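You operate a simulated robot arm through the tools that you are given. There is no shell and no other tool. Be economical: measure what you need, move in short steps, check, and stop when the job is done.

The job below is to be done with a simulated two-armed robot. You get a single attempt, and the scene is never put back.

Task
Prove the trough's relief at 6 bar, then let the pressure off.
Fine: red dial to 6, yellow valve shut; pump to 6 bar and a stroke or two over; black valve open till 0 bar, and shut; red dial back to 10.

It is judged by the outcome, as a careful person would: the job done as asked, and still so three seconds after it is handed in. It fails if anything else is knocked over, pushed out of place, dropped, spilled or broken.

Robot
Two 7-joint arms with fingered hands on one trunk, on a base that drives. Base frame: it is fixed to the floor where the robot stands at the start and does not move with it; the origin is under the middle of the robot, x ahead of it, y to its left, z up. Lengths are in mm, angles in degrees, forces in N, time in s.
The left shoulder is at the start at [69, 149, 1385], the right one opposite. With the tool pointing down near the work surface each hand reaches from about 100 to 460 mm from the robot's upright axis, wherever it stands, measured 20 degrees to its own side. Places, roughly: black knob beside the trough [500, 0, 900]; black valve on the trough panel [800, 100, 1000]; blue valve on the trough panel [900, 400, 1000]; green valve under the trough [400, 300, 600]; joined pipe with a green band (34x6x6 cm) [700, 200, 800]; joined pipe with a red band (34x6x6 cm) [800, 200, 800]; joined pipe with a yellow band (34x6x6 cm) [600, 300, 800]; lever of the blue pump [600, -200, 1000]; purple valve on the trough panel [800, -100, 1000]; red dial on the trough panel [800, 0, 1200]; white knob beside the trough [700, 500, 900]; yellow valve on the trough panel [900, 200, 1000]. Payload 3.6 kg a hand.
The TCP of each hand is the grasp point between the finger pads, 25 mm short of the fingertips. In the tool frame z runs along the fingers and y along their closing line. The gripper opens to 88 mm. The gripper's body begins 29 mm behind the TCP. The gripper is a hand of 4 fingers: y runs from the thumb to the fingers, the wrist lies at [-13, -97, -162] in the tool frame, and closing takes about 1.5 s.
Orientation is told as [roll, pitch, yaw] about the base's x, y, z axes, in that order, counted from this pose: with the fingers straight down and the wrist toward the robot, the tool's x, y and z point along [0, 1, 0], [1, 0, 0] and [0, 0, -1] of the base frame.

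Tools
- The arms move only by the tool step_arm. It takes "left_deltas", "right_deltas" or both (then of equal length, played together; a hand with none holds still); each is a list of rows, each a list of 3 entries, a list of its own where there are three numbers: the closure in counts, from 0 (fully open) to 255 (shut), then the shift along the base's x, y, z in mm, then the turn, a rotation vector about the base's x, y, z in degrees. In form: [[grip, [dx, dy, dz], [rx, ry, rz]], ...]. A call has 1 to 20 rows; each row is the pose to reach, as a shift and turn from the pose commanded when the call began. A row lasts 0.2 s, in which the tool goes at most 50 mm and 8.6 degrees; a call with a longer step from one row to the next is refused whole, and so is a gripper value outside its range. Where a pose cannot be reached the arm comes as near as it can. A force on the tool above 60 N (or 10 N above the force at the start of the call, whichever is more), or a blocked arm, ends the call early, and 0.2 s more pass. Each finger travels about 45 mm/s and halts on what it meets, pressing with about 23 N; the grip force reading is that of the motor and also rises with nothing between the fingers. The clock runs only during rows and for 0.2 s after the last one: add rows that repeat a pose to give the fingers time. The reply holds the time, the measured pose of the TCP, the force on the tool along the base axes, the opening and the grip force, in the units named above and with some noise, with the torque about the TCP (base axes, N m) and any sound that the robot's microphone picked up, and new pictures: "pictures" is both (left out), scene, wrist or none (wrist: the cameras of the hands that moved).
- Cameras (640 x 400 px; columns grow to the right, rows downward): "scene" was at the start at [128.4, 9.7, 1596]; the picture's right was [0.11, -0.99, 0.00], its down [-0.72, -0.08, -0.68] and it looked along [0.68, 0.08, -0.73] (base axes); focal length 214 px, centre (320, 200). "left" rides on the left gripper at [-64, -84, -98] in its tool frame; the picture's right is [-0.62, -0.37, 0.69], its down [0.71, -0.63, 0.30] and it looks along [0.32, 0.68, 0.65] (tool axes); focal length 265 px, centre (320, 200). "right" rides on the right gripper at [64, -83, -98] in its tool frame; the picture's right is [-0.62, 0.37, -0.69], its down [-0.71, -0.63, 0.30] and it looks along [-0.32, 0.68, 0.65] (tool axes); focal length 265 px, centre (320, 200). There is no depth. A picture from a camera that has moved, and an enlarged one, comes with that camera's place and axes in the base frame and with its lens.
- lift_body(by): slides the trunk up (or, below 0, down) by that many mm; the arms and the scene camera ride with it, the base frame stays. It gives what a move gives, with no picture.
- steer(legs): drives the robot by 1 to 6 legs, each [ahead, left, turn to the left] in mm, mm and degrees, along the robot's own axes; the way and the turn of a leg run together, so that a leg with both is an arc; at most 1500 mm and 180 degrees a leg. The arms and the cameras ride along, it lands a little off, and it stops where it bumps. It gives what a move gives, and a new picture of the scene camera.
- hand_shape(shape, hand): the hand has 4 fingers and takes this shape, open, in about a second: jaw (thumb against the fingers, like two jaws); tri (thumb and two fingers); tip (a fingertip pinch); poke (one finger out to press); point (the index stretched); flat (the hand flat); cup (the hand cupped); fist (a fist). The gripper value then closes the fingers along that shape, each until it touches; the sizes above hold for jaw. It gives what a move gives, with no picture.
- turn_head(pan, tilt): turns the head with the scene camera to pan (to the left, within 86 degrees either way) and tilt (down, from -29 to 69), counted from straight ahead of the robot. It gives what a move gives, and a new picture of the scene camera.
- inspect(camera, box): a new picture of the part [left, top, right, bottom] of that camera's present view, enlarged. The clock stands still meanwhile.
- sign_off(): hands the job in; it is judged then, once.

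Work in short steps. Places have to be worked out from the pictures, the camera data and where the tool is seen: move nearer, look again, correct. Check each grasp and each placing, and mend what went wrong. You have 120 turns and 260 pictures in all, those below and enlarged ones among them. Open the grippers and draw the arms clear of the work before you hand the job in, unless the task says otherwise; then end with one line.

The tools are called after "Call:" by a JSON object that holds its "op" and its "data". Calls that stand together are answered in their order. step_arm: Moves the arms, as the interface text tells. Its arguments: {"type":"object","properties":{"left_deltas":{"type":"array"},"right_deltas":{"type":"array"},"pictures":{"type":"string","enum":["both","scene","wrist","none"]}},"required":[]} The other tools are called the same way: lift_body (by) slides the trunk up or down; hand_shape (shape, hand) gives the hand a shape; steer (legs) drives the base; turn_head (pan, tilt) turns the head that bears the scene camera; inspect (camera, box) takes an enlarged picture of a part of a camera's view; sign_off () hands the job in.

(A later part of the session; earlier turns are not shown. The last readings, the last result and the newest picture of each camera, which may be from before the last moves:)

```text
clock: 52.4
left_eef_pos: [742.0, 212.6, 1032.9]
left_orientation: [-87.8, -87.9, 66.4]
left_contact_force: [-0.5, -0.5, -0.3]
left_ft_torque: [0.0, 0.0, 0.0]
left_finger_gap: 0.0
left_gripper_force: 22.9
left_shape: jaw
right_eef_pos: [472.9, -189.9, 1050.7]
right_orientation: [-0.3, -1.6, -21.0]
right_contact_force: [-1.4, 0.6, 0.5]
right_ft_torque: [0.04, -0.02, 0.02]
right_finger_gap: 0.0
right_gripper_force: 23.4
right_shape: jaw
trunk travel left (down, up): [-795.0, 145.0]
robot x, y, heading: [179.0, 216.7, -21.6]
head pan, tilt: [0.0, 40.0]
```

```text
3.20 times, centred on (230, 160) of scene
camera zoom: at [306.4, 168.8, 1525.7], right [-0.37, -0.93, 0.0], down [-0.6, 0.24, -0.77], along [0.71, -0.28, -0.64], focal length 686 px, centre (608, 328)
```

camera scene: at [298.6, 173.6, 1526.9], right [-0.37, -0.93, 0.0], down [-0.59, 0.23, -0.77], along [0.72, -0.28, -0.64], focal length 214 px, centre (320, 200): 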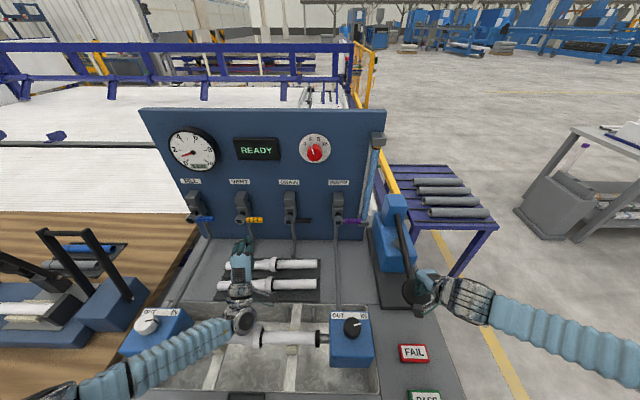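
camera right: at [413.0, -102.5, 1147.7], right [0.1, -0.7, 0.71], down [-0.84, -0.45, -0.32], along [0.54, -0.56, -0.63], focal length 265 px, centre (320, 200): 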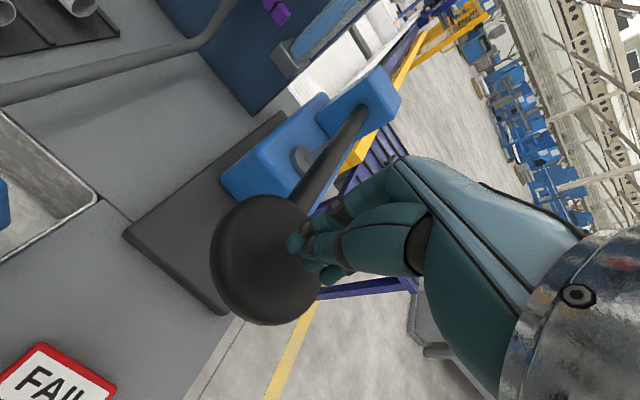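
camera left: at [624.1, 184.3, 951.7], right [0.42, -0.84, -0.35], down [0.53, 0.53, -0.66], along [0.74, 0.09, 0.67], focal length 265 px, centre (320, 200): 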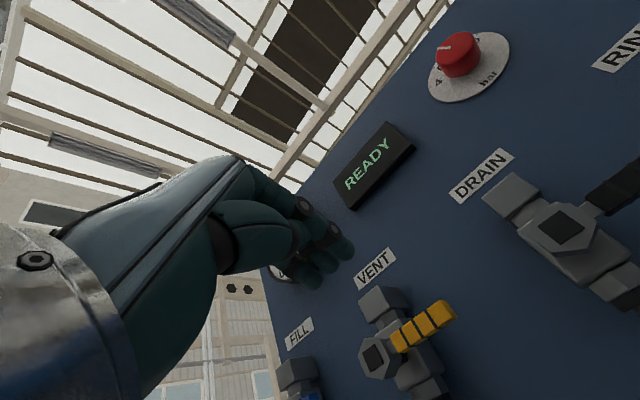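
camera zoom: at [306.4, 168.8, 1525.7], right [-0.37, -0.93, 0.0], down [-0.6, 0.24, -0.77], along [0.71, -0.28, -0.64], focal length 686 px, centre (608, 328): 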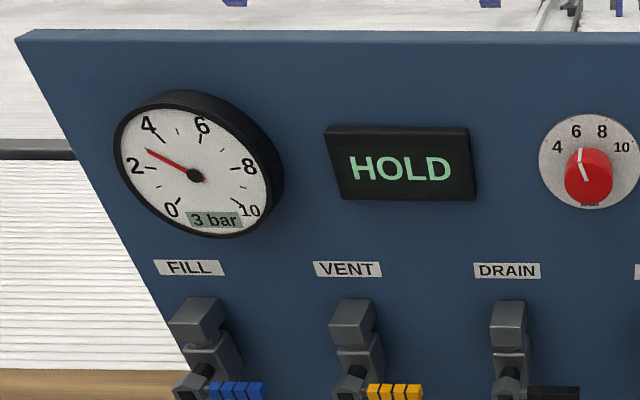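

3 bar now, display HOLD. Two more strokes.

Call:
{"op": "step_arm", "data": {"right_deltas": [[255, [0, 0, -30], [0, 0, 0]], [255, [0, 0, -60], [0, 0, 0]], [255, [0, 0, -78], [0, 0, 0]], [255, [0, 0, -88], [0, 0, 0]], [255, [0, 0, -88], [0, 0, 0]], [255, [0, 0, -45], [0, 0, 0]], [255, [0, 0, 0], [0, 0, 0]], [255, [0, 0, 0], [0, 0, 0]], [255, [0, 0, -30], [0, 0, 0]], [255, [0, 0, -60], [0, 0, 0]], [255, [0, 0, -78], [0, 0, 0]], [255, [0, 0, -88], [0, 0, 0]], [255, [0, 0, -88], [0, 0, 0]], [255, [0, 0, -45], [0, 0, 0]], [255, [0, 0, 0], [0, 0, 0]], [255, [0, 0, 0], [0, 0, 0]]], "pictures": "none"}}

Call:
{"op": "inspect", "data": {"camera": "scene", "box": [130, 100, 330, 220]}}

```text
clock: 55.8
left_eef_pos: [741.5, 211.6, 1032.7]
left_orientation: [-88.3, -87.9, 67.1]
left_contact_force: [-0.3, -0.6, 0.4]
left_ft_torque: [-0.02, 0.0, 0.03]
left_finger_gap: 0.0
left_gripper_force: 22.9
left_shape: jaw
right_eef_pos: [472.6, -185.7, 1049.0]
right_orientation: [-0.3, -1.7, -21.1]
right_contact_force: [0.1, -0.3, -0.4]
right_ft_torque: [0.0, 0.01, 0.0]
right_finger_gap: 0.0
right_gripper_force: 22.6
right_shape: jaw
trunk travel left (down, up): [-795.0, 145.0]
robot x, y, heading: [183.2, 213.6, -21.7]
head pan, tilt: [0.0, 40.0]
```

```text
3.20 times, centred on (230, 160) of scene
camera zoom: at [305.9, 169.0, 1525.8], right [-0.37, -0.93, 0.0], down [-0.6, 0.24, -0.77], along [0.71, -0.28, -0.64], focal length 686 px, centre (608, 328)
```

zoom: 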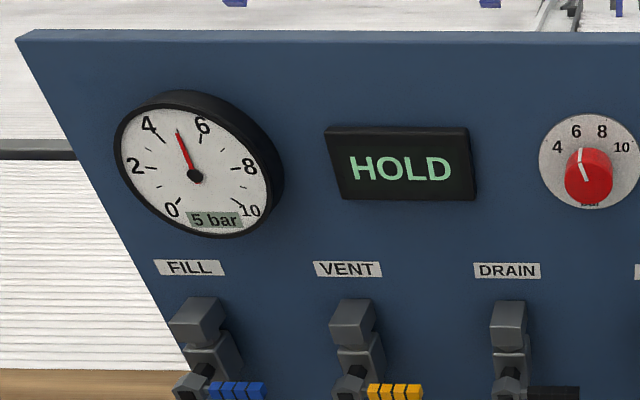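

5 bar. Two more strokes: one to reach 6, one over.

Call:
{"op": "step_arm", "data": {"right_deltas": [[255, [0, 0, -30], [0, 0, 0]], [255, [0, 0, -60], [0, 0, 0]], [255, [0, 0, -78], [0, 0, 0]], [255, [0, 0, -88], [0, 0, 0]], [255, [0, 0, -88], [0, 0, 0]], [255, [0, 0, -45], [0, 0, 0]], [255, [0, 0, 0], [0, 0, 0]], [255, [0, 0, 0], [0, 0, 0]]], "pictures": "none"}}

Call:
{"op": "inspect", "data": {"camera": "scene", "box": [130, 100, 330, 220]}}

Call:
{"op": "step_arm", "data": {"right_deltas": [[255, [0, 0, -30], [0, 0, 0]], [255, [0, 0, -60], [0, 0, 0]], [255, [0, 0, -78], [0, 0, 0]], [255, [0, 0, -88], [0, 0, 0]], [255, [0, 0, -88], [0, 0, 0]], [255, [0, 0, -45], [0, 0, 0]], [255, [0, 0, 0], [0, 0, 0]], [255, [0, 0, 0], [0, 0, 0]]], "pictures": "none"}}

Call:
{"op": "inspect", "data": {"camera": "scene", "box": [130, 100, 330, 220]}}

```text
clock: 57.6
left_eef_pos: [740.8, 210.2, 1032.0]
left_orientation: [-87.8, -87.8, 66.5]
left_contact_force: [-0.2, 0.6, 0.8]
left_ft_torque: [0.01, -0.03, 0.01]
left_finger_gap: 0.3
left_gripper_force: 22.9
left_shape: jaw
right_eef_pos: [473.0, -186.6, 1052.7]
right_orientation: [-0.3, -1.7, -21.0]
right_contact_force: [-0.5, -0.9, 0.7]
right_ft_torque: [-0.02, -0.02, 0.01]
right_finger_gap: 0.0
right_gripper_force: 23.4
right_shape: jaw
trunk travel left (down, up): [-795.0, 145.0]
robot x, y, heading: [181.2, 218.9, -21.5]
head pan, tilt: [0.0, 40.0]
```

```text
3.20 times, centred on (230, 160) of scene
camera zoom: at [306.2, 168.6, 1525.7], right [-0.37, -0.93, 0.0], down [-0.6, 0.24, -0.77], along [0.71, -0.28, -0.64], focal length 686 px, centre (608, 328)
```

zoom: 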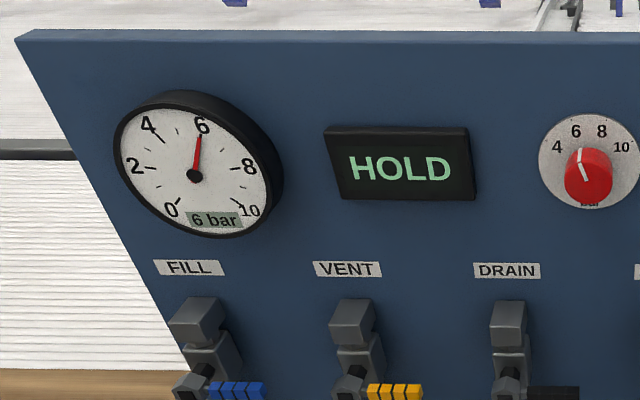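

```text
clock: 59.4
left_eef_pos: [740.9, 211.3, 1032.5]
left_orientation: [-87.6, -87.9, 66.3]
left_contact_force: [-0.3, -0.3, -1.0]
left_ft_torque: [0.03, -0.03, 0.0]
left_finger_gap: 0.1
left_gripper_force: 23.3
left_shape: jaw
right_eef_pos: [472.0, -188.8, 1054.1]
right_orientation: [-0.3, -1.5, -20.9]
right_contact_force: [0.6, 0.8, 0.2]
right_ft_torque: [-0.01, 0.02, 0.0]
right_finger_gap: 0.1
right_gripper_force: 22.7
right_shape: jaw
trunk travel left (down, up): [-795.0, 145.0]
robot x, y, heading: [179.5, 215.2, -21.7]
head pan, tilt: [0.0, 40.0]
```

```text
3.20 times, centred on (230, 160) of scene
camera zoom: at [306.4, 168.5, 1525.7], right [-0.37, -0.93, 0.0], down [-0.6, 0.24, -0.77], along [0.71, -0.28, -0.64], focal length 686 px, centre (608, 328)
```

zoom: 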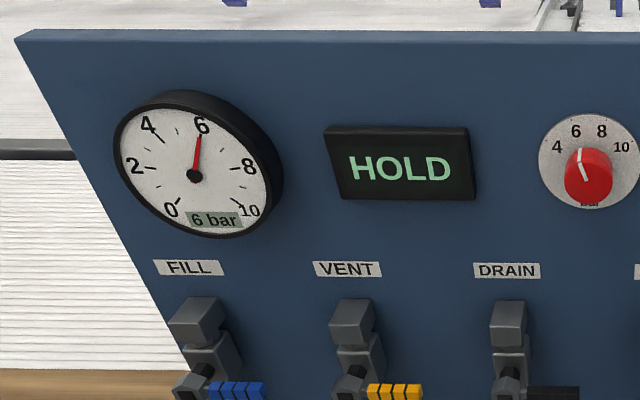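

The extra stroke held at 6 bar: the relief caps it. I give a second extra stroke and listen, then raise the right hand clear.

Call:
{"op": "step_arm", "data": {"right_deltas": [[255, [0, 0, -30], [0, 0, 0]], [255, [0, 0, -60], [0, 0, 0]], [255, [0, 0, -78], [0, 0, 0]], [255, [0, 0, -88], [0, 0, 0]], [255, [0, 0, -88], [0, 0, 0]], [255, [0, 0, -45], [0, 0, 0]], [255, [0, 0, 0], [0, 0, 0]], [255, [0, 0, 40], [0, 0, 0]], [255, [0, 0, 80], [0, 0, 0]], [0, [0, 0, 120], [0, 0, 0]], [0, [0, 0, 120], [0, 0, 0]]], "pictures": "none"}}

Call:
{"op": "inspect", "data": {"camera": "scene", "box": [130, 100, 330, 220]}}

Call:
{"op": "inspect", "data": {"camera": "scene", "box": [200, 150, 480, 330]}}

```text
clock: 61.8
left_eef_pos: [742.3, 210.7, 1033.2]
left_orientation: [-87.9, -87.9, 66.7]
left_contact_force: [0.4, 0.1, -0.5]
left_ft_torque: [0.02, 0.01, 0.0]
left_finger_gap: 0.1
left_gripper_force: 22.9
left_shape: jaw
right_eef_pos: [472.7, -193.0, 1171.1]
right_orientation: [-0.3, -1.7, -20.9]
right_contact_force: [-0.6, -0.9, -0.1]
right_ft_torque: [0.03, -0.03, 0.0]
right_finger_gap: 87.5
right_gripper_force: 0.1
right_shape: jaw
trunk travel left (down, up): [-795.0, 145.0]
robot x, y, heading: [179.8, 215.4, -21.4]
head pan, tilt: [0.0, 40.0]
```

```text
3.20 times, centred on (230, 160) of scene
camera zoom: at [306.2, 168.7, 1525.8], right [-0.37, -0.93, 0.0], down [-0.6, 0.24, -0.77], along [0.71, -0.28, -0.64], focal length 686 px, centre (608, 328)
```

zoom: 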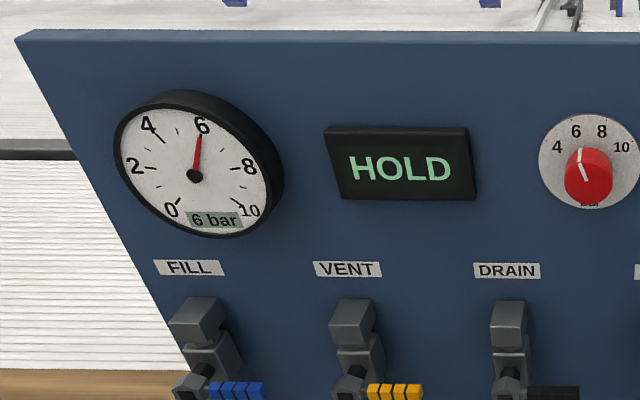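

```text
2.22 times, centred on (340, 240) of scene
camera zoom: at [306.2, 168.7, 1525.8], right [-0.37, -0.93, 0.0], down [-0.6, 0.24, -0.77], along [0.71, -0.28, -0.64], focal length 477 px, centre (276, 111)
```

zoom: 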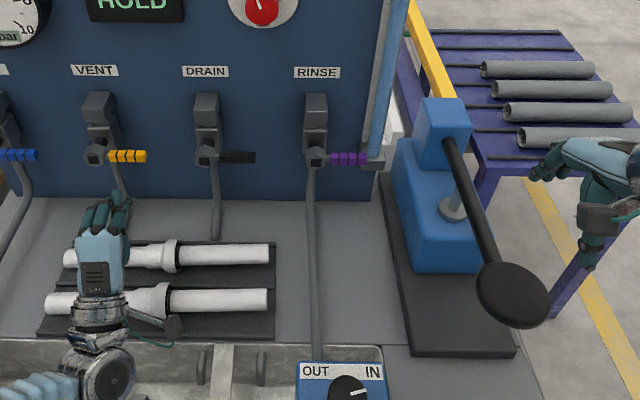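

Pad clear, 6 bar held. For the black drain valve (pivot l≈374, tip l≈300, z≈1003) I'll push its lever up from below with the closed left hand, pitched 30° down to keep the wrist off the pipes. First a staging pose.

Call:
{"op": "step_arm", "data": {"left_deltas": [[255, [-5, -33, -8], [1.8, 4.6, 0]], [255, [-9, -65, -16], [3.6, 9.3, 0]], [255, [-14, -98, -24], [5.5, 13.9, 0]], [255, [-18, -130, -32], [7.3, 18.6, 0]], [255, [-23, -163, -40], [9.1, 23.2, 0]], [255, [-27, -195.6, -48], [11, 27.9, 0]], [255, [-27, -195.6, -48], [11, 27.9, 0]]]}}

Call:
{"op": "inspect", "data": {"camera": "scene", "box": [200, 150, 400, 290]}}

```text
clock: 63.4
left_eef_pos: [715.5, 17.6, 986.0]
left_orientation: [-3.5, -59.9, -17.2]
left_contact_force: [0.3, 0.0, 0.0]
left_ft_torque: [0.01, -0.02, 0.02]
left_finger_gap: 0.1
left_gripper_force: 23.0
left_shape: jaw
right_eef_pos: [472.6, -191.7, 1170.3]
right_orientation: [-0.4, -1.7, -21.0]
right_contact_force: [0.0, 0.0, -0.1]
right_ft_torque: [-0.03, 0.0, 0.0]
right_finger_gap: 87.8
right_gripper_force: 0.0
right_shape: jaw
trunk travel left (down, up): [-795.0, 145.0]
robot x, y, heading: [183.3, 216.3, -21.1]
head pan, tilt: [0.0, 40.0]
camera scene: at [306.1, 170.6, 1525.8], right [-0.37, -0.93, 0.0], down [-0.6, 0.23, -0.77], along [0.71, -0.28, -0.64], focal length 214 px, centre (320, 200)
camera left: at [573.7, -1.1, 964.7], right [0.17, -0.74, -0.65], down [0.19, 0.67, -0.72], along [0.97, 0.0, 0.25], focal length 265 px, centre (320, 200)
```

scene: 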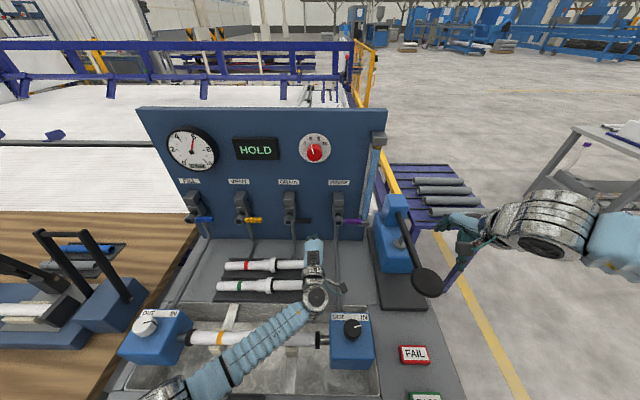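
left: 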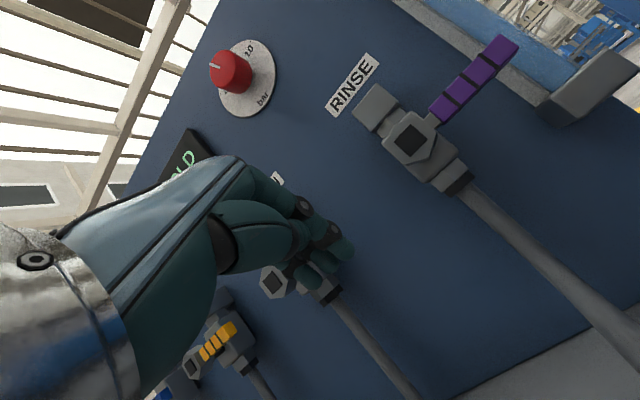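

```text
2.86 times, centred on (300, 220) of scene
camera zoom: at [306.1, 170.6, 1525.8], right [-0.37, -0.93, 0.0], down [-0.6, 0.23, -0.77], along [0.71, -0.28, -0.64], focal length 613 px, centre (377, 143)
```

zoom: 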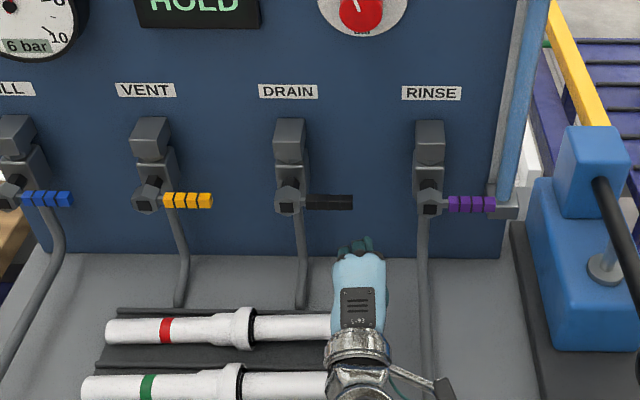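

Fingertips sit just right-below the black lever. I descend, then slide forward beneath its tip.

Call:
{"op": "step_arm", "data": {"left_deltas": [[255, [10, -6, -30], [0, 0, 0]], [255, [26, -16, -58], [0, 0, 0]], [255, [46, -27, -60], [0, 0, 0]], [255, [66, -36.7, -60], [0, 0, 0]], [255, [66, -36.7, -60], [0, 0, 0]]]}}

Call:
{"op": "inspect", "data": {"camera": "scene", "box": [200, 150, 400, 290]}}

```text
clock: 64.6
left_eef_pos: [782.0, -21.4, 922.4]
left_orientation: [-3.5, -59.8, -17.2]
left_contact_force: [-0.3, -0.1, -0.7]
left_ft_torque: [0.02, -0.03, -0.01]
left_finger_gap: 0.0
left_gripper_force: 23.4
left_shape: jaw
right_eef_pos: [471.7, -193.0, 1171.5]
right_orientation: [-0.3, -1.7, -21.0]
right_contact_force: [-0.1, -0.1, -0.1]
right_ft_torque: [0.01, -0.03, -0.02]
right_finger_gap: 87.6
right_gripper_force: 0.0
right_shape: jaw
trunk travel left (down, up): [-795.0, 145.0]
robot x, y, heading: [180.0, 222.4, -21.4]
head pan, tilt: [0.0, 40.0]
camera scene: at [306.0, 169.8, 1525.8], right [-0.37, -0.93, 0.0], down [-0.6, 0.24, -0.77], along [0.71, -0.28, -0.64], focal length 214 px, centre (320, 200)
camera left: at [640.0, -38.9, 902.9], right [0.17, -0.74, -0.65], down [0.19, 0.67, -0.72], along [0.97, 0.0, 0.25], focal length 265 px, centre (320, 200)
```

scene: 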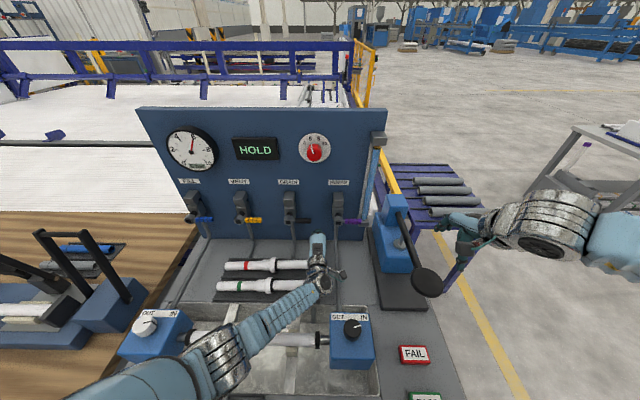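
left: 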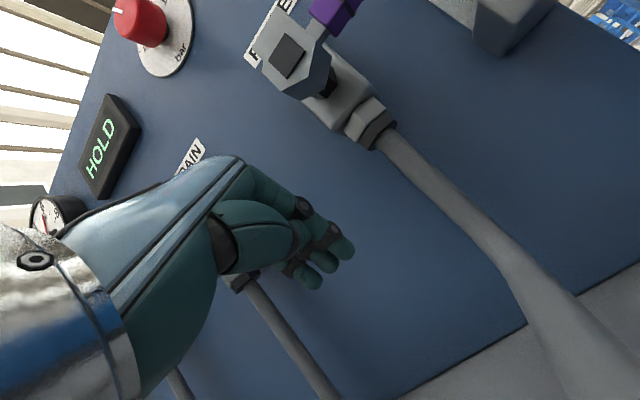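

```text
2.86 times, centred on (300, 220) of scene
camera zoom: at [306.0, 169.8, 1525.8], right [-0.37, -0.93, 0.0], down [-0.6, 0.24, -0.77], along [0.71, -0.28, -0.64], focal length 613 px, centre (377, 143)
```

zoom: 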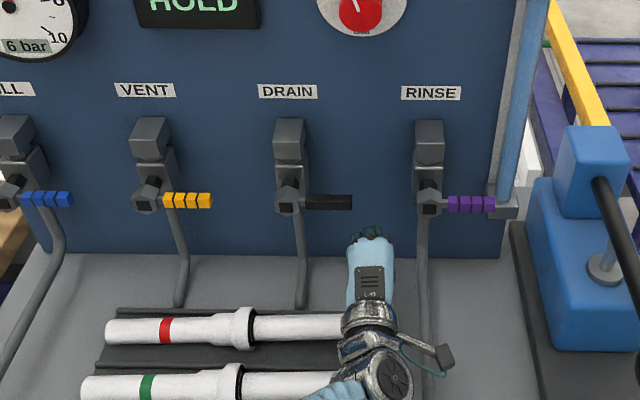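

Clear below the lever. I shift 15 mm left and raise 70 mm.

Call:
{"op": "step_arm", "data": {"left_deltas": [[255, [5.5, 14, 0], [0, 0, 0]], [255, [5.5, 14, 20], [0, 0, 0]], [255, [5.5, 14, 40], [0, 0, 0]], [255, [5.5, 14, 55], [0, 0, 0]], [255, [5.5, 14, 70], [0, 0, 0]], [255, [5.5, 14, 70], [0, 0, 0]]]}}

Call:
{"op": "inspect", "data": {"camera": "scene", "box": [200, 150, 400, 290]}}

```text
clock: 66.0
left_eef_pos: [785.5, -7.9, 996.2]
left_orientation: [-3.4, -59.8, -17.3]
left_contact_force: [-0.2, 0.4, -0.1]
left_ft_torque: [-0.05, 0.02, 0.02]
left_finger_gap: 0.0
left_gripper_force: 23.6
left_shape: jaw
right_eef_pos: [471.9, -192.9, 1171.3]
right_orientation: [-0.3, -1.7, -21.0]
right_contact_force: [0.7, -0.2, 0.2]
right_ft_torque: [0.01, 0.01, -0.01]
right_finger_gap: 87.7
right_gripper_force: 0.0
right_shape: jaw
trunk travel left (down, up): [-795.0, 145.0]
robot x, y, heading: [180.1, 220.0, -21.5]
head pan, tilt: [0.0, 40.0]
camera scene: at [306.0, 168.8, 1525.8], right [-0.37, -0.93, 0.0], down [-0.6, 0.24, -0.77], along [0.71, -0.28, -0.64], focal length 214 px, centre (320, 200)
camera left: at [643.9, -24.3, 973.5], right [0.17, -0.74, -0.65], down [0.19, 0.67, -0.72], along [0.97, 0.0, 0.25], focal length 265 px, centre (320, 200)
```

scene: 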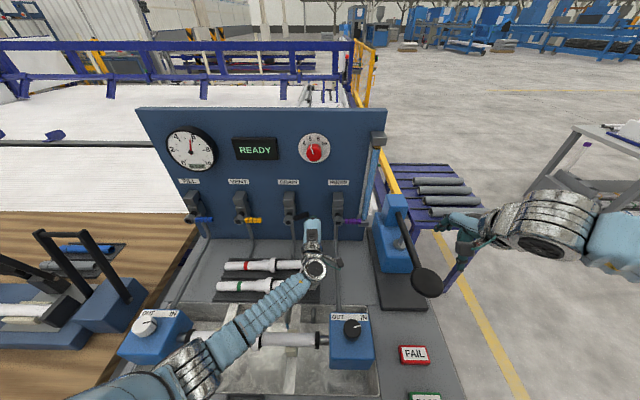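
left: 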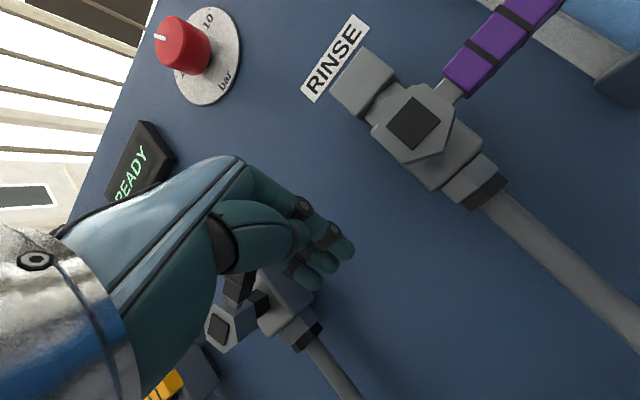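

```text
2.86 times, centred on (300, 220) of scene
camera zoom: at [306.0, 168.8, 1525.8], right [-0.37, -0.93, 0.0], down [-0.6, 0.24, -0.77], along [0.71, -0.28, -0.64], focal length 613 px, centre (377, 143)
```

zoom: 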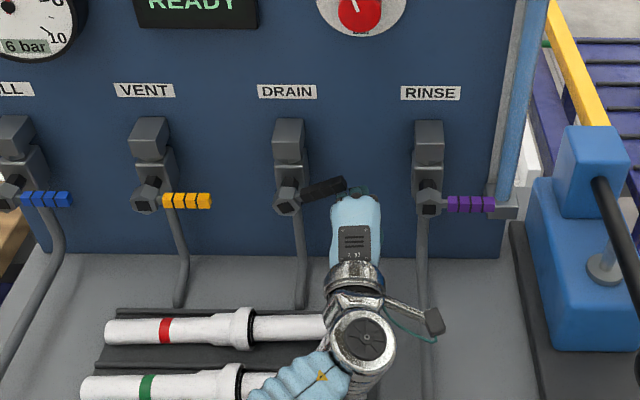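

The lever is rising (display back to READY). I continue up and left along the arc.

Call:
{"op": "step_arm", "data": {"left_deltas": [[255, [2, 5, 12], [0, 0, 0]], [255, [3.7, 9.3, 24], [0, 0, 0]], [255, [7.3, 18.6, 42], [0, 0, 0]], [255, [12.8, 32.6, 55], [0, 0, 0]], [255, [18.3, 46.6, 62], [0, 0, 0]], [255, [18.3, 46.6, 62], [0, 0, 0]]]}}

Call:
{"op": "inspect", "data": {"camera": "scene", "box": [130, 110, 370, 270]}}

```text
clock: 67.4
left_eef_pos: [806.5, 41.8, 1055.4]
left_orientation: [-3.4, -59.9, -17.3]
left_contact_force: [-0.5, 0.2, -0.7]
left_ft_torque: [0.01, -0.01, 0.03]
left_finger_gap: 0.0
left_gripper_force: 22.6
left_shape: jaw
right_eef_pos: [472.3, -193.4, 1172.0]
right_orientation: [-0.4, -1.7, -20.9]
right_contact_force: [0.5, 0.3, -0.7]
right_ft_torque: [0.0, -0.01, 0.0]
right_finger_gap: 87.4
right_gripper_force: 0.0
right_shape: jaw
trunk travel left (down, up): [-795.0, 145.0]
robot x, y, heading: [182.0, 218.4, -21.7]
head pan, tilt: [0.0, 40.0]
camera scene: at [306.2, 168.6, 1525.8], right [-0.37, -0.93, 0.0], down [-0.6, 0.24, -0.77], along [0.71, -0.28, -0.64], focal length 214 px, centre (320, 200)
camera left: at [663.9, 23.8, 1033.7], right [0.17, -0.74, -0.65], down [0.19, 0.67, -0.72], along [0.97, 0.0, 0.25], focal length 265 px, centre (320, 200)
```

scene: 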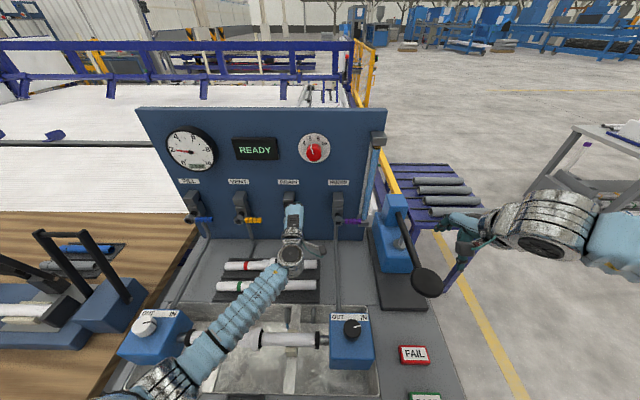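
left: 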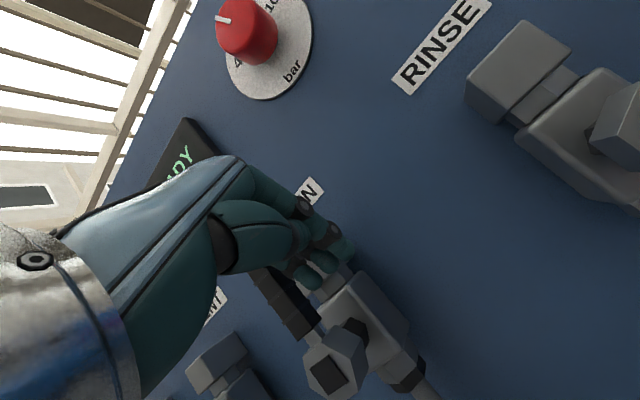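

```text
2.50 times, centred on (250, 190) of scene
camera zoom: at [306.2, 168.6, 1525.8], right [-0.37, -0.93, 0.0], down [-0.6, 0.24, -0.77], along [0.71, -0.28, -0.64], focal length 536 px, centre (495, 225)
```

zoom: 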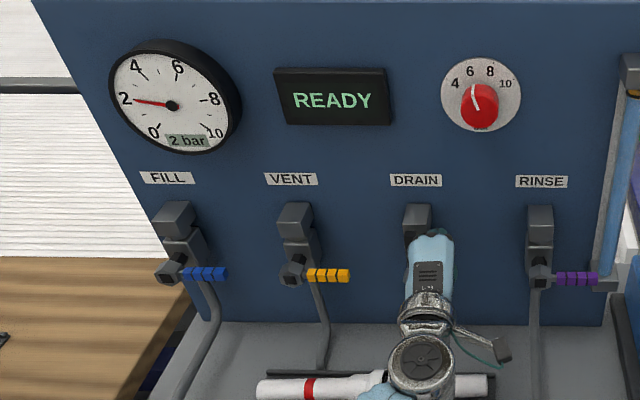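

Pressure is falling (2 bar). I back the hand off, level it, and stage it to the left of the now-upright black lever while it drains.

Call:
{"op": "step_arm", "data": {"left_deltas": [[255, [-29, 11.6, 0], [0, 0, 0]], [255, [-59, 23, 0], [0, 0, 0]], [255, [-88.4, 34.7, 0], [0, 0, 0]], [255, [-79, 58, 5], [-2.8, -7, 0]], [255, [-70, 81, 10], [-5.5, -14, 0]], [255, [-61, 104, 12], [-8.3, -21, 0]], [255, [-52, 127.8, 12], [-11, -27.9, 0]], [255, [-52, 127.8, 12], [-11, -27.9, 0]]]}}

Call:
{"op": "inspect", "data": {"camera": "scene", "box": [130, 110, 370, 270]}}

```text
clock: 69.2
left_eef_pos: [753.2, 168.3, 1066.4]
left_orientation: [-90.8, -87.8, 69.4]
left_contact_force: [0.7, 0.6, -0.6]
left_ft_torque: [-0.02, 0.03, 0.01]
left_finger_gap: 0.1
left_gripper_force: 23.1
left_shape: jaw
right_eef_pos: [472.7, -192.8, 1172.4]
right_orientation: [-0.4, -1.6, -20.9]
right_contact_force: [0.7, -0.6, 0.3]
right_ft_torque: [0.01, 0.02, -0.02]
right_finger_gap: 87.8
right_gripper_force: 0.2
right_shape: jaw
trunk travel left (down, up): [-795.0, 145.0]
robot x, y, heading: [181.4, 218.2, -21.5]
head pan, tilt: [0.0, 40.0]
camera scene: at [306.0, 169.6, 1525.8], right [-0.37, -0.93, 0.0], down [-0.6, 0.24, -0.77], along [0.71, -0.28, -0.64], focal length 214 px, centre (320, 200)
camera left: at [637.2, 140.7, 985.9], right [0.42, -0.84, -0.34], down [0.54, 0.53, -0.66], along [0.74, 0.09, 0.67], focal length 265 px, centre (320, 200)
```

scene: 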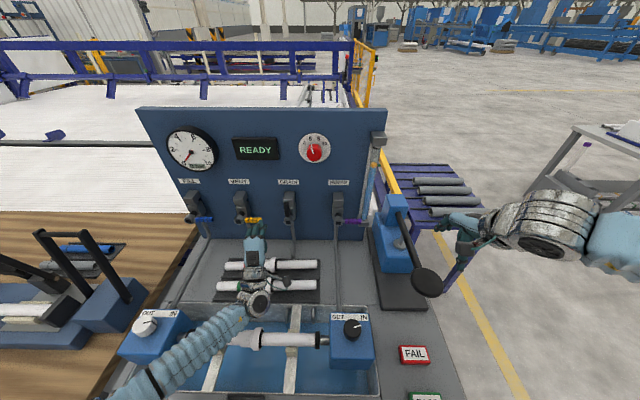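
left: 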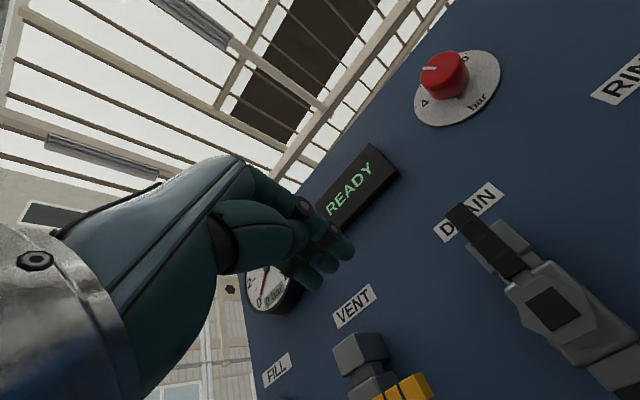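

```text
2.50 times, centred on (250, 190) of scene
camera zoom: at [306.0, 169.6, 1525.8], right [-0.37, -0.93, 0.0], down [-0.6, 0.24, -0.77], along [0.71, -0.28, -0.64], focal length 536 px, centre (495, 225)
```

zoom: 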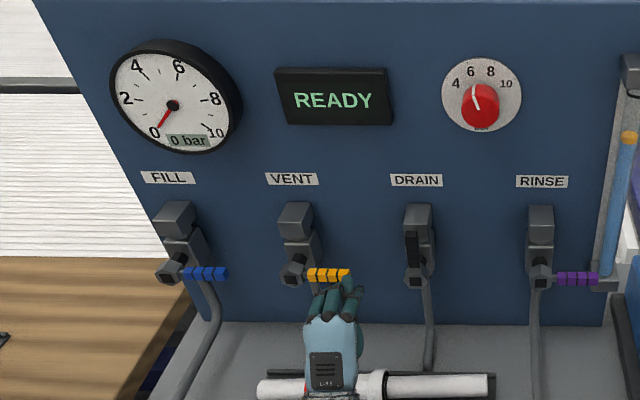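

Gauge reads 0 bar. I shut the black valve now: same right-and-down push as used for the yellow one.

Call:
{"op": "step_arm", "data": {"left_deltas": [[255, [28.6, -11, 0], [0, 0, 0]], [255, [57, -22, 0], [0, 0, 0]], [255, [85.7, -33.6, 0], [0, 0, 0]], [255, [78.4, -52.2, 0], [0, 0, 0]], [255, [71.1, -70.8, 0], [0, 0, 0]], [255, [64.5, -87.6, -4], [0, 0, 0]], [255, [58.7, -102.5, -8], [0, 0, 0]], [255, [51.8, -120.2, -15], [0, 0, 0]], [255, [44.8, -137.9, -24], [0, 0, 0]], [255, [40.4, -149, -38], [0, 0, 0]], [255, [38.2, -154.6, -50], [0, 0, 0]], [255, [37.2, -157.4, -62], [0, 0, 0]], [255, [37.2, -157.4, -74], [0, 0, 0]], [255, [37.2, -157.4, -84], [0, 0, 0]], [255, [37.2, -157.4, -92], [0, 0, 0]], [255, [37.2, -157.4, -98], [0, 0, 0]], [255, [37.2, -157.4, -98], [0, 0, 0]]]}}

Call:
{"op": "inspect", "data": {"camera": "scene", "box": [130, 110, 370, 270]}}

```text
clock: 72.8
left_eef_pos: [780.5, 12.8, 994.4]
left_orientation: [-106.1, -87.8, 84.6]
left_contact_force: [16.2, -17.3, 30.2]
left_ft_torque: [0.44, -0.58, -0.57]
left_finger_gap: 0.3
left_gripper_force: 23.2
left_shape: jaw
left hand out of reach, approached as far as the arm can: row 13, 14, 15, 16, 17
right_eef_pos: [472.2, -195.1, 1172.0]
right_orientation: [-0.3, -1.7, -21.0]
right_contact_force: [-0.6, -0.8, -0.3]
right_ft_torque: [0.03, -0.01, 0.0]
right_finger_gap: 87.7
right_gripper_force: 0.0
right_shape: jaw
trunk travel left (down, up): [-795.0, 145.0]
robot x, y, heading: [183.4, 216.3, -21.4]
head pan, tilt: [0.0, 40.0]
camera scene: at [304.9, 166.7, 1525.9], right [-0.37, -0.93, 0.0], down [-0.6, 0.24, -0.77], along [0.71, -0.28, -0.64], focal length 214 px, centre (320, 200)
camera left: at [665.1, -15.6, 912.9], right [0.42, -0.84, -0.34], down [0.54, 0.53, -0.65], along [0.73, 0.09, 0.68], focal length 265 px, centre (320, 200)
```

scene: 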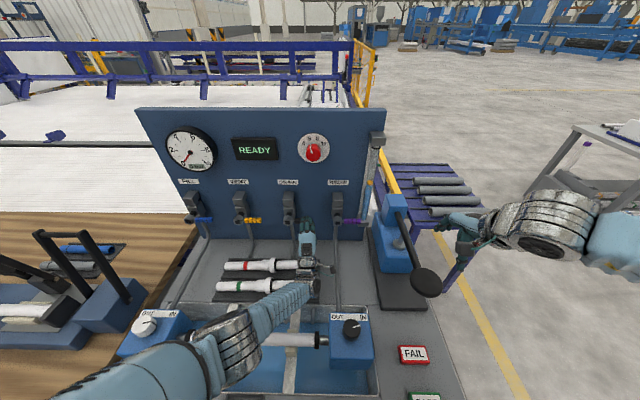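
left: 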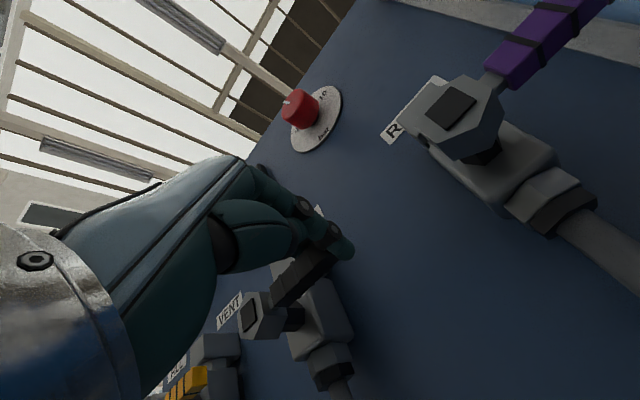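

```text
2.50 times, centred on (250, 190) of scene
camera zoom: at [304.9, 166.7, 1525.9], right [-0.37, -0.93, 0.0], down [-0.6, 0.24, -0.77], along [0.71, -0.28, -0.64], focal length 536 px, centre (495, 225)
```

zoom: 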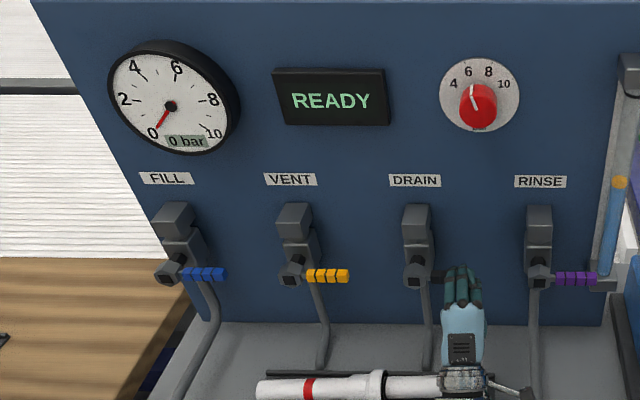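

Lever nearly down but the arm is at its limit. I lower the trunk 15 mm, which presses the hand down further.

Call:
{"op": "lift_body", "data": {"by": -15}}

Call:
{"op": "inspect", "data": {"camera": "scene", "box": [130, 110, 370, 270]}}

```text
clock: 73.4
left_eef_pos: [776.7, 15.1, 979.7]
left_orientation: [-109.4, -87.8, 87.9]
left_contact_force: [1.0, -9.9, 28.4]
left_ft_torque: [0.31, -0.73, -0.38]
left_finger_gap: 0.0
left_gripper_force: 23.2
left_shape: jaw
right_eef_pos: [467.1, -193.0, 1157.0]
right_orientation: [-0.2, -1.9, -21.0]
right_contact_force: [0.6, -0.8, -0.5]
right_ft_torque: [0.02, 0.0, 0.02]
right_finger_gap: 87.9
right_gripper_force: 0.0
right_shape: jaw
trunk travel left (down, up): [-780.0, 160.0]
robot x, y, heading: [179.4, 217.9, -21.4]
head pan, tilt: [0.0, 40.0]
```

```text
2.50 times, centred on (250, 190) of scene
camera zoom: at [300.8, 169.0, 1511.1], right [-0.37, -0.93, 0.0], down [-0.6, 0.24, -0.77], along [0.72, -0.28, -0.64], focal length 536 px, centre (495, 225)
```

zoom: 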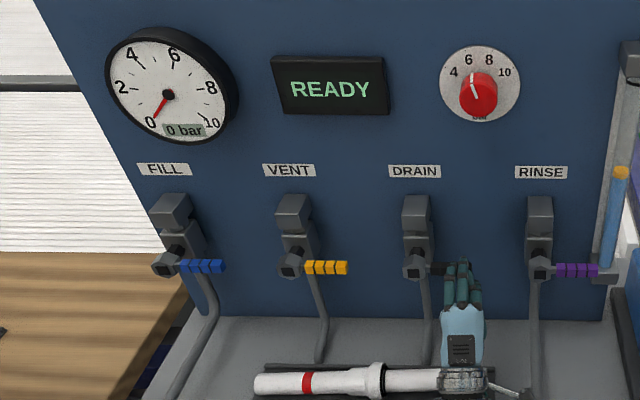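

Looks level (z 980, as with yellow). A further 6 mm to be sure, then I lift off and back away.

Call:
{"op": "lift_body", "data": {"by": -6}}

Call:
{"op": "step_arm", "data": {"left_deltas": [[255, [0, 0, 30], [0, 0, 0]], [255, [0, 0, 65], [0, 0, 0]], [255, [-37, 15, 75], [0, 0, 0]], [255, [-75, 29, 75], [0, 0, 0]], [255, [-112, 44, 75], [0, 0, 0]], [0, [-112, 44, 75], [0, 0, 0]], [0, [-112, 44, 75], [0, 0, 0]]]}}

Call:
{"op": "inspect", "data": {"camera": "scene", "box": [130, 110, 370, 270]}}

```text
clock: 74.0
left_eef_pos: [777.4, 14.7, 975.0]
left_orientation: [-112.9, -87.7, 91.4]
left_contact_force: [2.7, -9.2, 31.8]
left_ft_torque: [0.4, -0.78, -0.32]
left_finger_gap: 0.0
left_gripper_force: 23.2
left_shape: jaw
right_eef_pos: [466.8, -193.1, 1151.8]
right_orientation: [-0.2, -2.0, -21.0]
right_contact_force: [-0.3, 0.2, 0.4]
right_ft_torque: [0.0, 0.02, -0.01]
right_finger_gap: 87.5
right_gripper_force: 0.1
right_shape: jaw
trunk travel left (down, up): [-774.0, 166.0]
robot x, y, heading: [178.7, 218.9, -21.5]
head pan, tilt: [0.0, 40.0]
```

```text
clock: 75.6
left_eef_pos: [669.4, 60.4, 1042.0]
left_orientation: [-86.8, -87.9, 65.5]
left_contact_force: [0.1, 0.7, 0.1]
left_ft_torque: [0.0, 0.02, -0.06]
left_finger_gap: 87.4
left_gripper_force: 0.1
left_shape: jaw
right_eef_pos: [473.9, -191.6, 1149.6]
right_orientation: [-0.4, -1.7, -21.0]
right_contact_force: [-0.4, -0.6, 0.3]
right_ft_torque: [-0.01, 0.0, 0.0]
right_finger_gap: 87.7
right_gripper_force: 0.1
right_shape: jaw
trunk travel left (down, up): [-774.0, 166.0]
robot x, y, heading: [180.7, 218.4, -21.4]
head pan, tilt: [0.0, 40.0]
camera scene: at [307.2, 169.1, 1504.7], right [-0.37, -0.93, 0.0], down [-0.6, 0.24, -0.77], along [0.71, -0.28, -0.64], focal length 214 px, centre (320, 200)
camera left: at [553.7, 32.7, 961.4], right [0.42, -0.84, -0.35], down [0.53, 0.53, -0.66], along [0.74, 0.09, 0.67], focal length 265 px, centre (320, 200)
```

scene: 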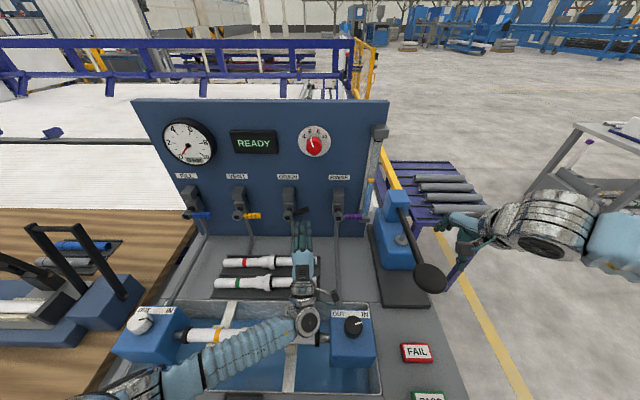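
left: 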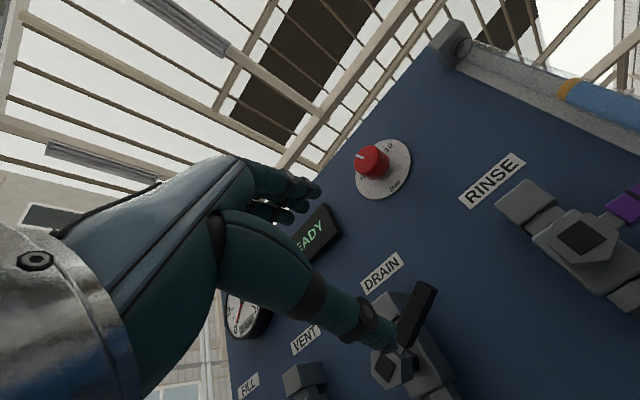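

```text
2.50 times, centred on (250, 190) of scene
camera zoom: at [307.2, 169.1, 1504.7], right [-0.37, -0.93, 0.0], down [-0.6, 0.24, -0.77], along [0.71, -0.28, -0.64], focal length 536 px, centre (495, 225)
```

zoom: 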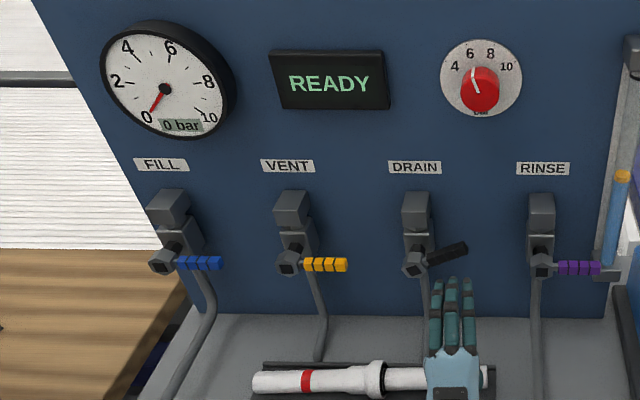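

Black is still ~18° up; the hand had been too far out (f 718) to press squarely. I'll press it from above with fingers pointing straight down instead; turning the left hand now.

Call:
{"op": "step_arm", "data": {"left_deltas": [[100, [0, 0, 8], [2.9, 7.4, 0]], [200, [0, 0, 16], [5.8, 14.9, 0]], [255, [0, 0, 24], [8.8, 22.3, 0]], [255, [0, 0, 32], [11.7, 29.8, 0]], [255, [0, 0, 40], [14.6, 37.2, 0]], [255, [0, 0, 46], [17.5, 44.7, 0]], [255, [0, 0, 52], [20.4, 52.1, 0]], [255, [0, 0, 56], [23.3, 59.6, 0]], [255, [12, -5, 60], [26.3, 67, 0]], [255, [35, -14, 60], [29.2, 74.5, 0]], [255, [70, -27, 60], [32.1, 81.9, 0]], [255, [93, -36.5, 60], [32.1, 81.9, 0]], [255, [93, -36.5, 60], [32.1, 81.9, 0]]]}}

Call:
{"op": "inspect", "data": {"camera": "scene", "box": [200, 110, 400, 270]}}

```text
clock: 78.6
left_eef_pos: [789.1, 68.8, 1082.0]
left_orientation: [5.8, -2.1, -15.9]
left_contact_force: [-0.5, 0.3, 0.0]
left_ft_torque: [0.0, -0.03, -0.02]
left_finger_gap: 0.0
left_gripper_force: 22.5
left_shape: jaw
right_eef_pos: [474.1, -191.7, 1150.7]
right_orientation: [-0.4, -1.5, -21.0]
right_contact_force: [-0.1, 0.3, -0.2]
right_ft_torque: [-0.01, 0.01, -0.01]
right_finger_gap: 87.8
right_gripper_force: 0.1
right_shape: jaw
trunk travel left (down, up): [-774.0, 166.0]
robot x, y, heading: [179.1, 222.6, -21.4]
head pan, tilt: [0.0, 40.0]
stopped in row 13 (left hand): the arm was blocked; the commanded pose is now the measured one
camera scene: at [307.6, 169.9, 1504.7], right [-0.37, -0.93, 0.0], down [-0.6, 0.24, -0.77], along [0.71, -0.28, -0.64], focal length 214 px, centre (320, 200)
camera left: at [686.1, 19.8, 1170.6], right [-0.48, -0.43, -0.77], down [-0.39, 0.88, -0.25], along [0.79, 0.18, -0.59], focal length 265 px, centre (320, 200)
```

scene: 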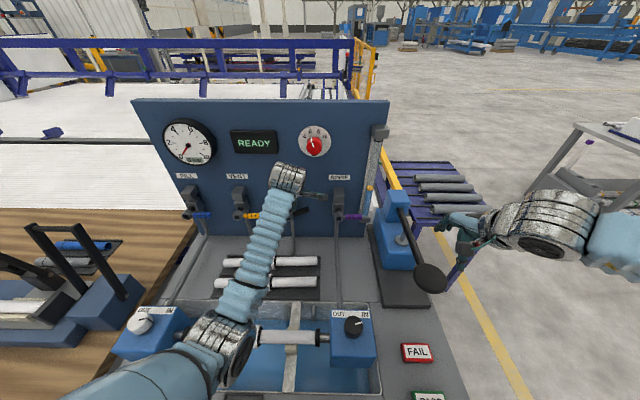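
left: 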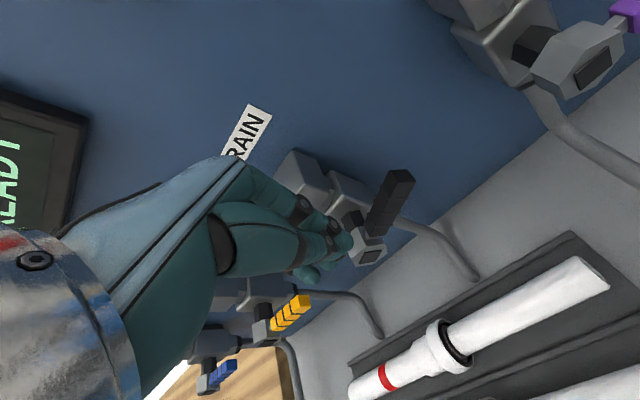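

```text
2.50 times, centred on (300, 190) of scene
camera zoom: at [307.6, 169.9, 1504.7], right [-0.37, -0.93, 0.0], down [-0.6, 0.24, -0.77], along [0.71, -0.28, -0.64], focal length 536 px, centre (370, 225)
```

zoom: 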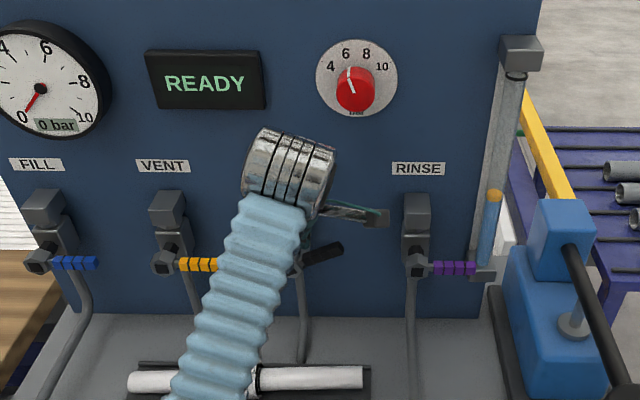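

The arm blocked at a joint limit at l 352, but hanging freely. I drive the base 55 mm right and 25 mm ahead so the fingertips come over the black lever.

Call:
{"op": "steer", "data": {"legs": [[25, -55, 0]]}}

Call:
{"op": "inspect", "data": {"camera": "left", "box": [200, 100, 600, 350]}}

```text
clock: 79.5
left_eef_pos: [791.1, 13.7, 1087.6]
left_orientation: [5.1, -2.4, -15.8]
left_contact_force: [0.3, 1.3, 0.8]
left_ft_torque: [-0.06, -0.02, -0.01]
left_finger_gap: 0.0
left_gripper_force: 23.1
left_shape: jaw
right_eef_pos: [475.0, -245.7, 1154.0]
right_orientation: [-0.6, -2.0, -20.9]
right_contact_force: [-0.3, 1.2, -0.4]
right_ft_torque: [-0.03, 0.0, 0.0]
right_finger_gap: 87.6
right_gripper_force: 0.2
right_shape: jaw
trunk travel left (down, up): [-774.0, 166.0]
robot x, y, heading: [183.9, 153.3, -21.6]
head pan, tilt: [0.0, 40.0]
camera scene: at [307.3, 115.5, 1505.7], right [-0.37, -0.93, 0.01], down [-0.6, 0.23, -0.77], along [0.71, -0.29, -0.64], focal length 214 px, centre (320, 200)
```

scene: 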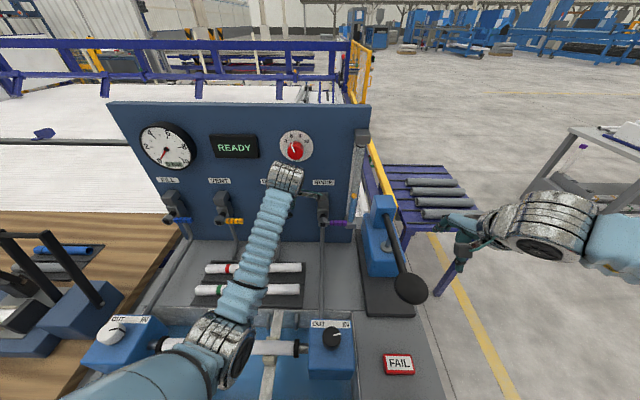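

```text
1.60 times, centred on (400, 225) of left
camera zoom: at [687.3, -33.2, 1176.7], right [-0.47, -0.45, -0.76], down [-0.4, 0.88, -0.27], along [0.79, 0.17, -0.59], focal length 425 px, centre (192, 160)
```

zoom: 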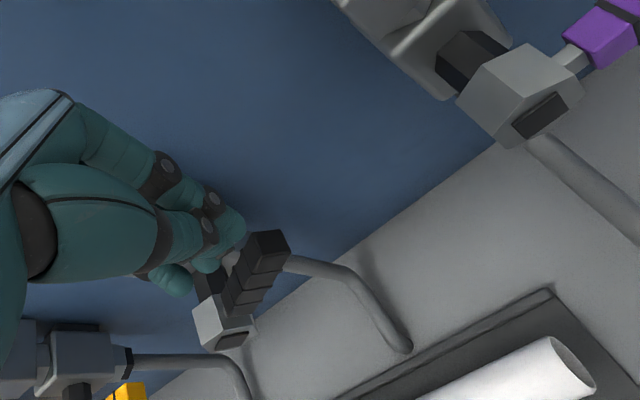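

Fingertips are now above the black lever. I shift 12 mm right and press straight down.

Call:
{"op": "step_arm", "data": {"left_deltas": [[255, [-4.4, -11.2, -10], [0, 0, 0]], [255, [-4.4, -11.2, -25], [0, 0, 0]], [255, [-4.4, -11.2, -38], [0, 0, 0]], [255, [-4.4, -11.2, -48], [0, 0, 0]], [255, [-4.4, -11.2, -56], [0, 0, 0]], [255, [-4.4, -11.2, -64], [0, 0, 0]], [255, [-4.4, -11.2, -64], [0, 0, 0]]]}}

Call:
{"op": "inspect", "data": {"camera": "left", "box": [200, 100, 600, 350]}}

```text
clock: 81.1
left_eef_pos: [801.2, 7.0, 1032.0]
left_orientation: [6.4, -4.1, -14.6]
left_contact_force: [1.6, -3.1, 9.7]
left_ft_torque: [0.0, -0.07, 0.0]
left_finger_gap: 0.1
left_gripper_force: 22.6
left_shape: jaw
right_eef_pos: [475.3, -253.9, 1150.2]
right_orientation: [-0.3, -1.8, -20.9]
right_contact_force: [-0.3, 0.3, -0.7]
right_ft_torque: [0.01, -0.01, 0.0]
right_finger_gap: 88.0
right_gripper_force: 0.1
right_shape: jaw
trunk travel left (down, up): [-774.0, 166.0]
robot x, y, heading: [182.3, 150.6, -21.3]
head pan, tilt: [0.0, 40.0]
camera scene: at [308.3, 104.3, 1505.1], right [-0.37, -0.93, 0.0], down [-0.6, 0.24, -0.77], along [0.71, -0.28, -0.64], focal length 214 px, centre (320, 200)
camera left: at [695.8, -43.3, 1116.9], right [-0.44, -0.44, -0.78], down [-0.41, 0.87, -0.27], along [0.8, 0.2, -0.56], focal length 265 px, centre (320, 200)
```

scene: 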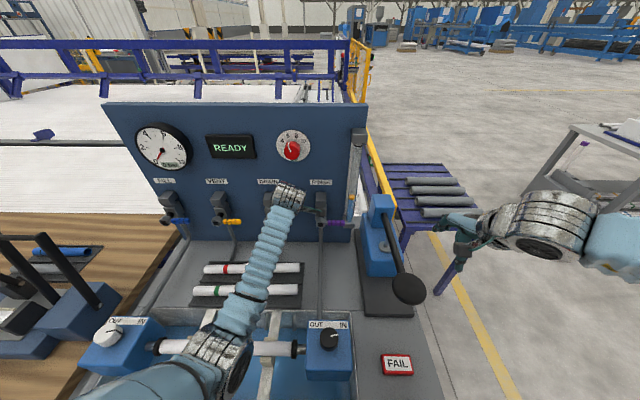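
left: 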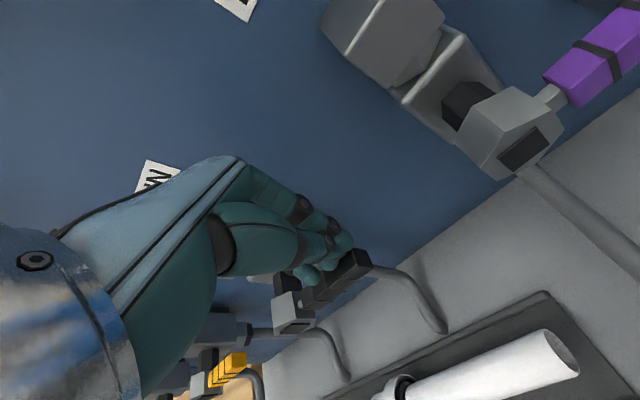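

```text
1.60 times, centred on (400, 225) of left
camera zoom: at [695.8, -43.3, 1116.9], right [-0.44, -0.44, -0.78], down [-0.41, 0.87, -0.27], along [0.8, 0.2, -0.56], focal length 425 px, centre (192, 160)
```

zoom: 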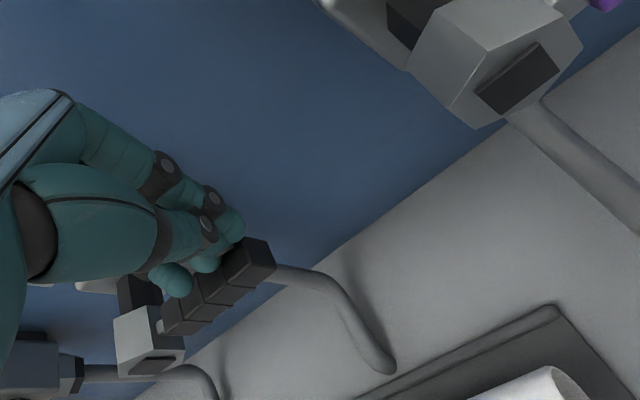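

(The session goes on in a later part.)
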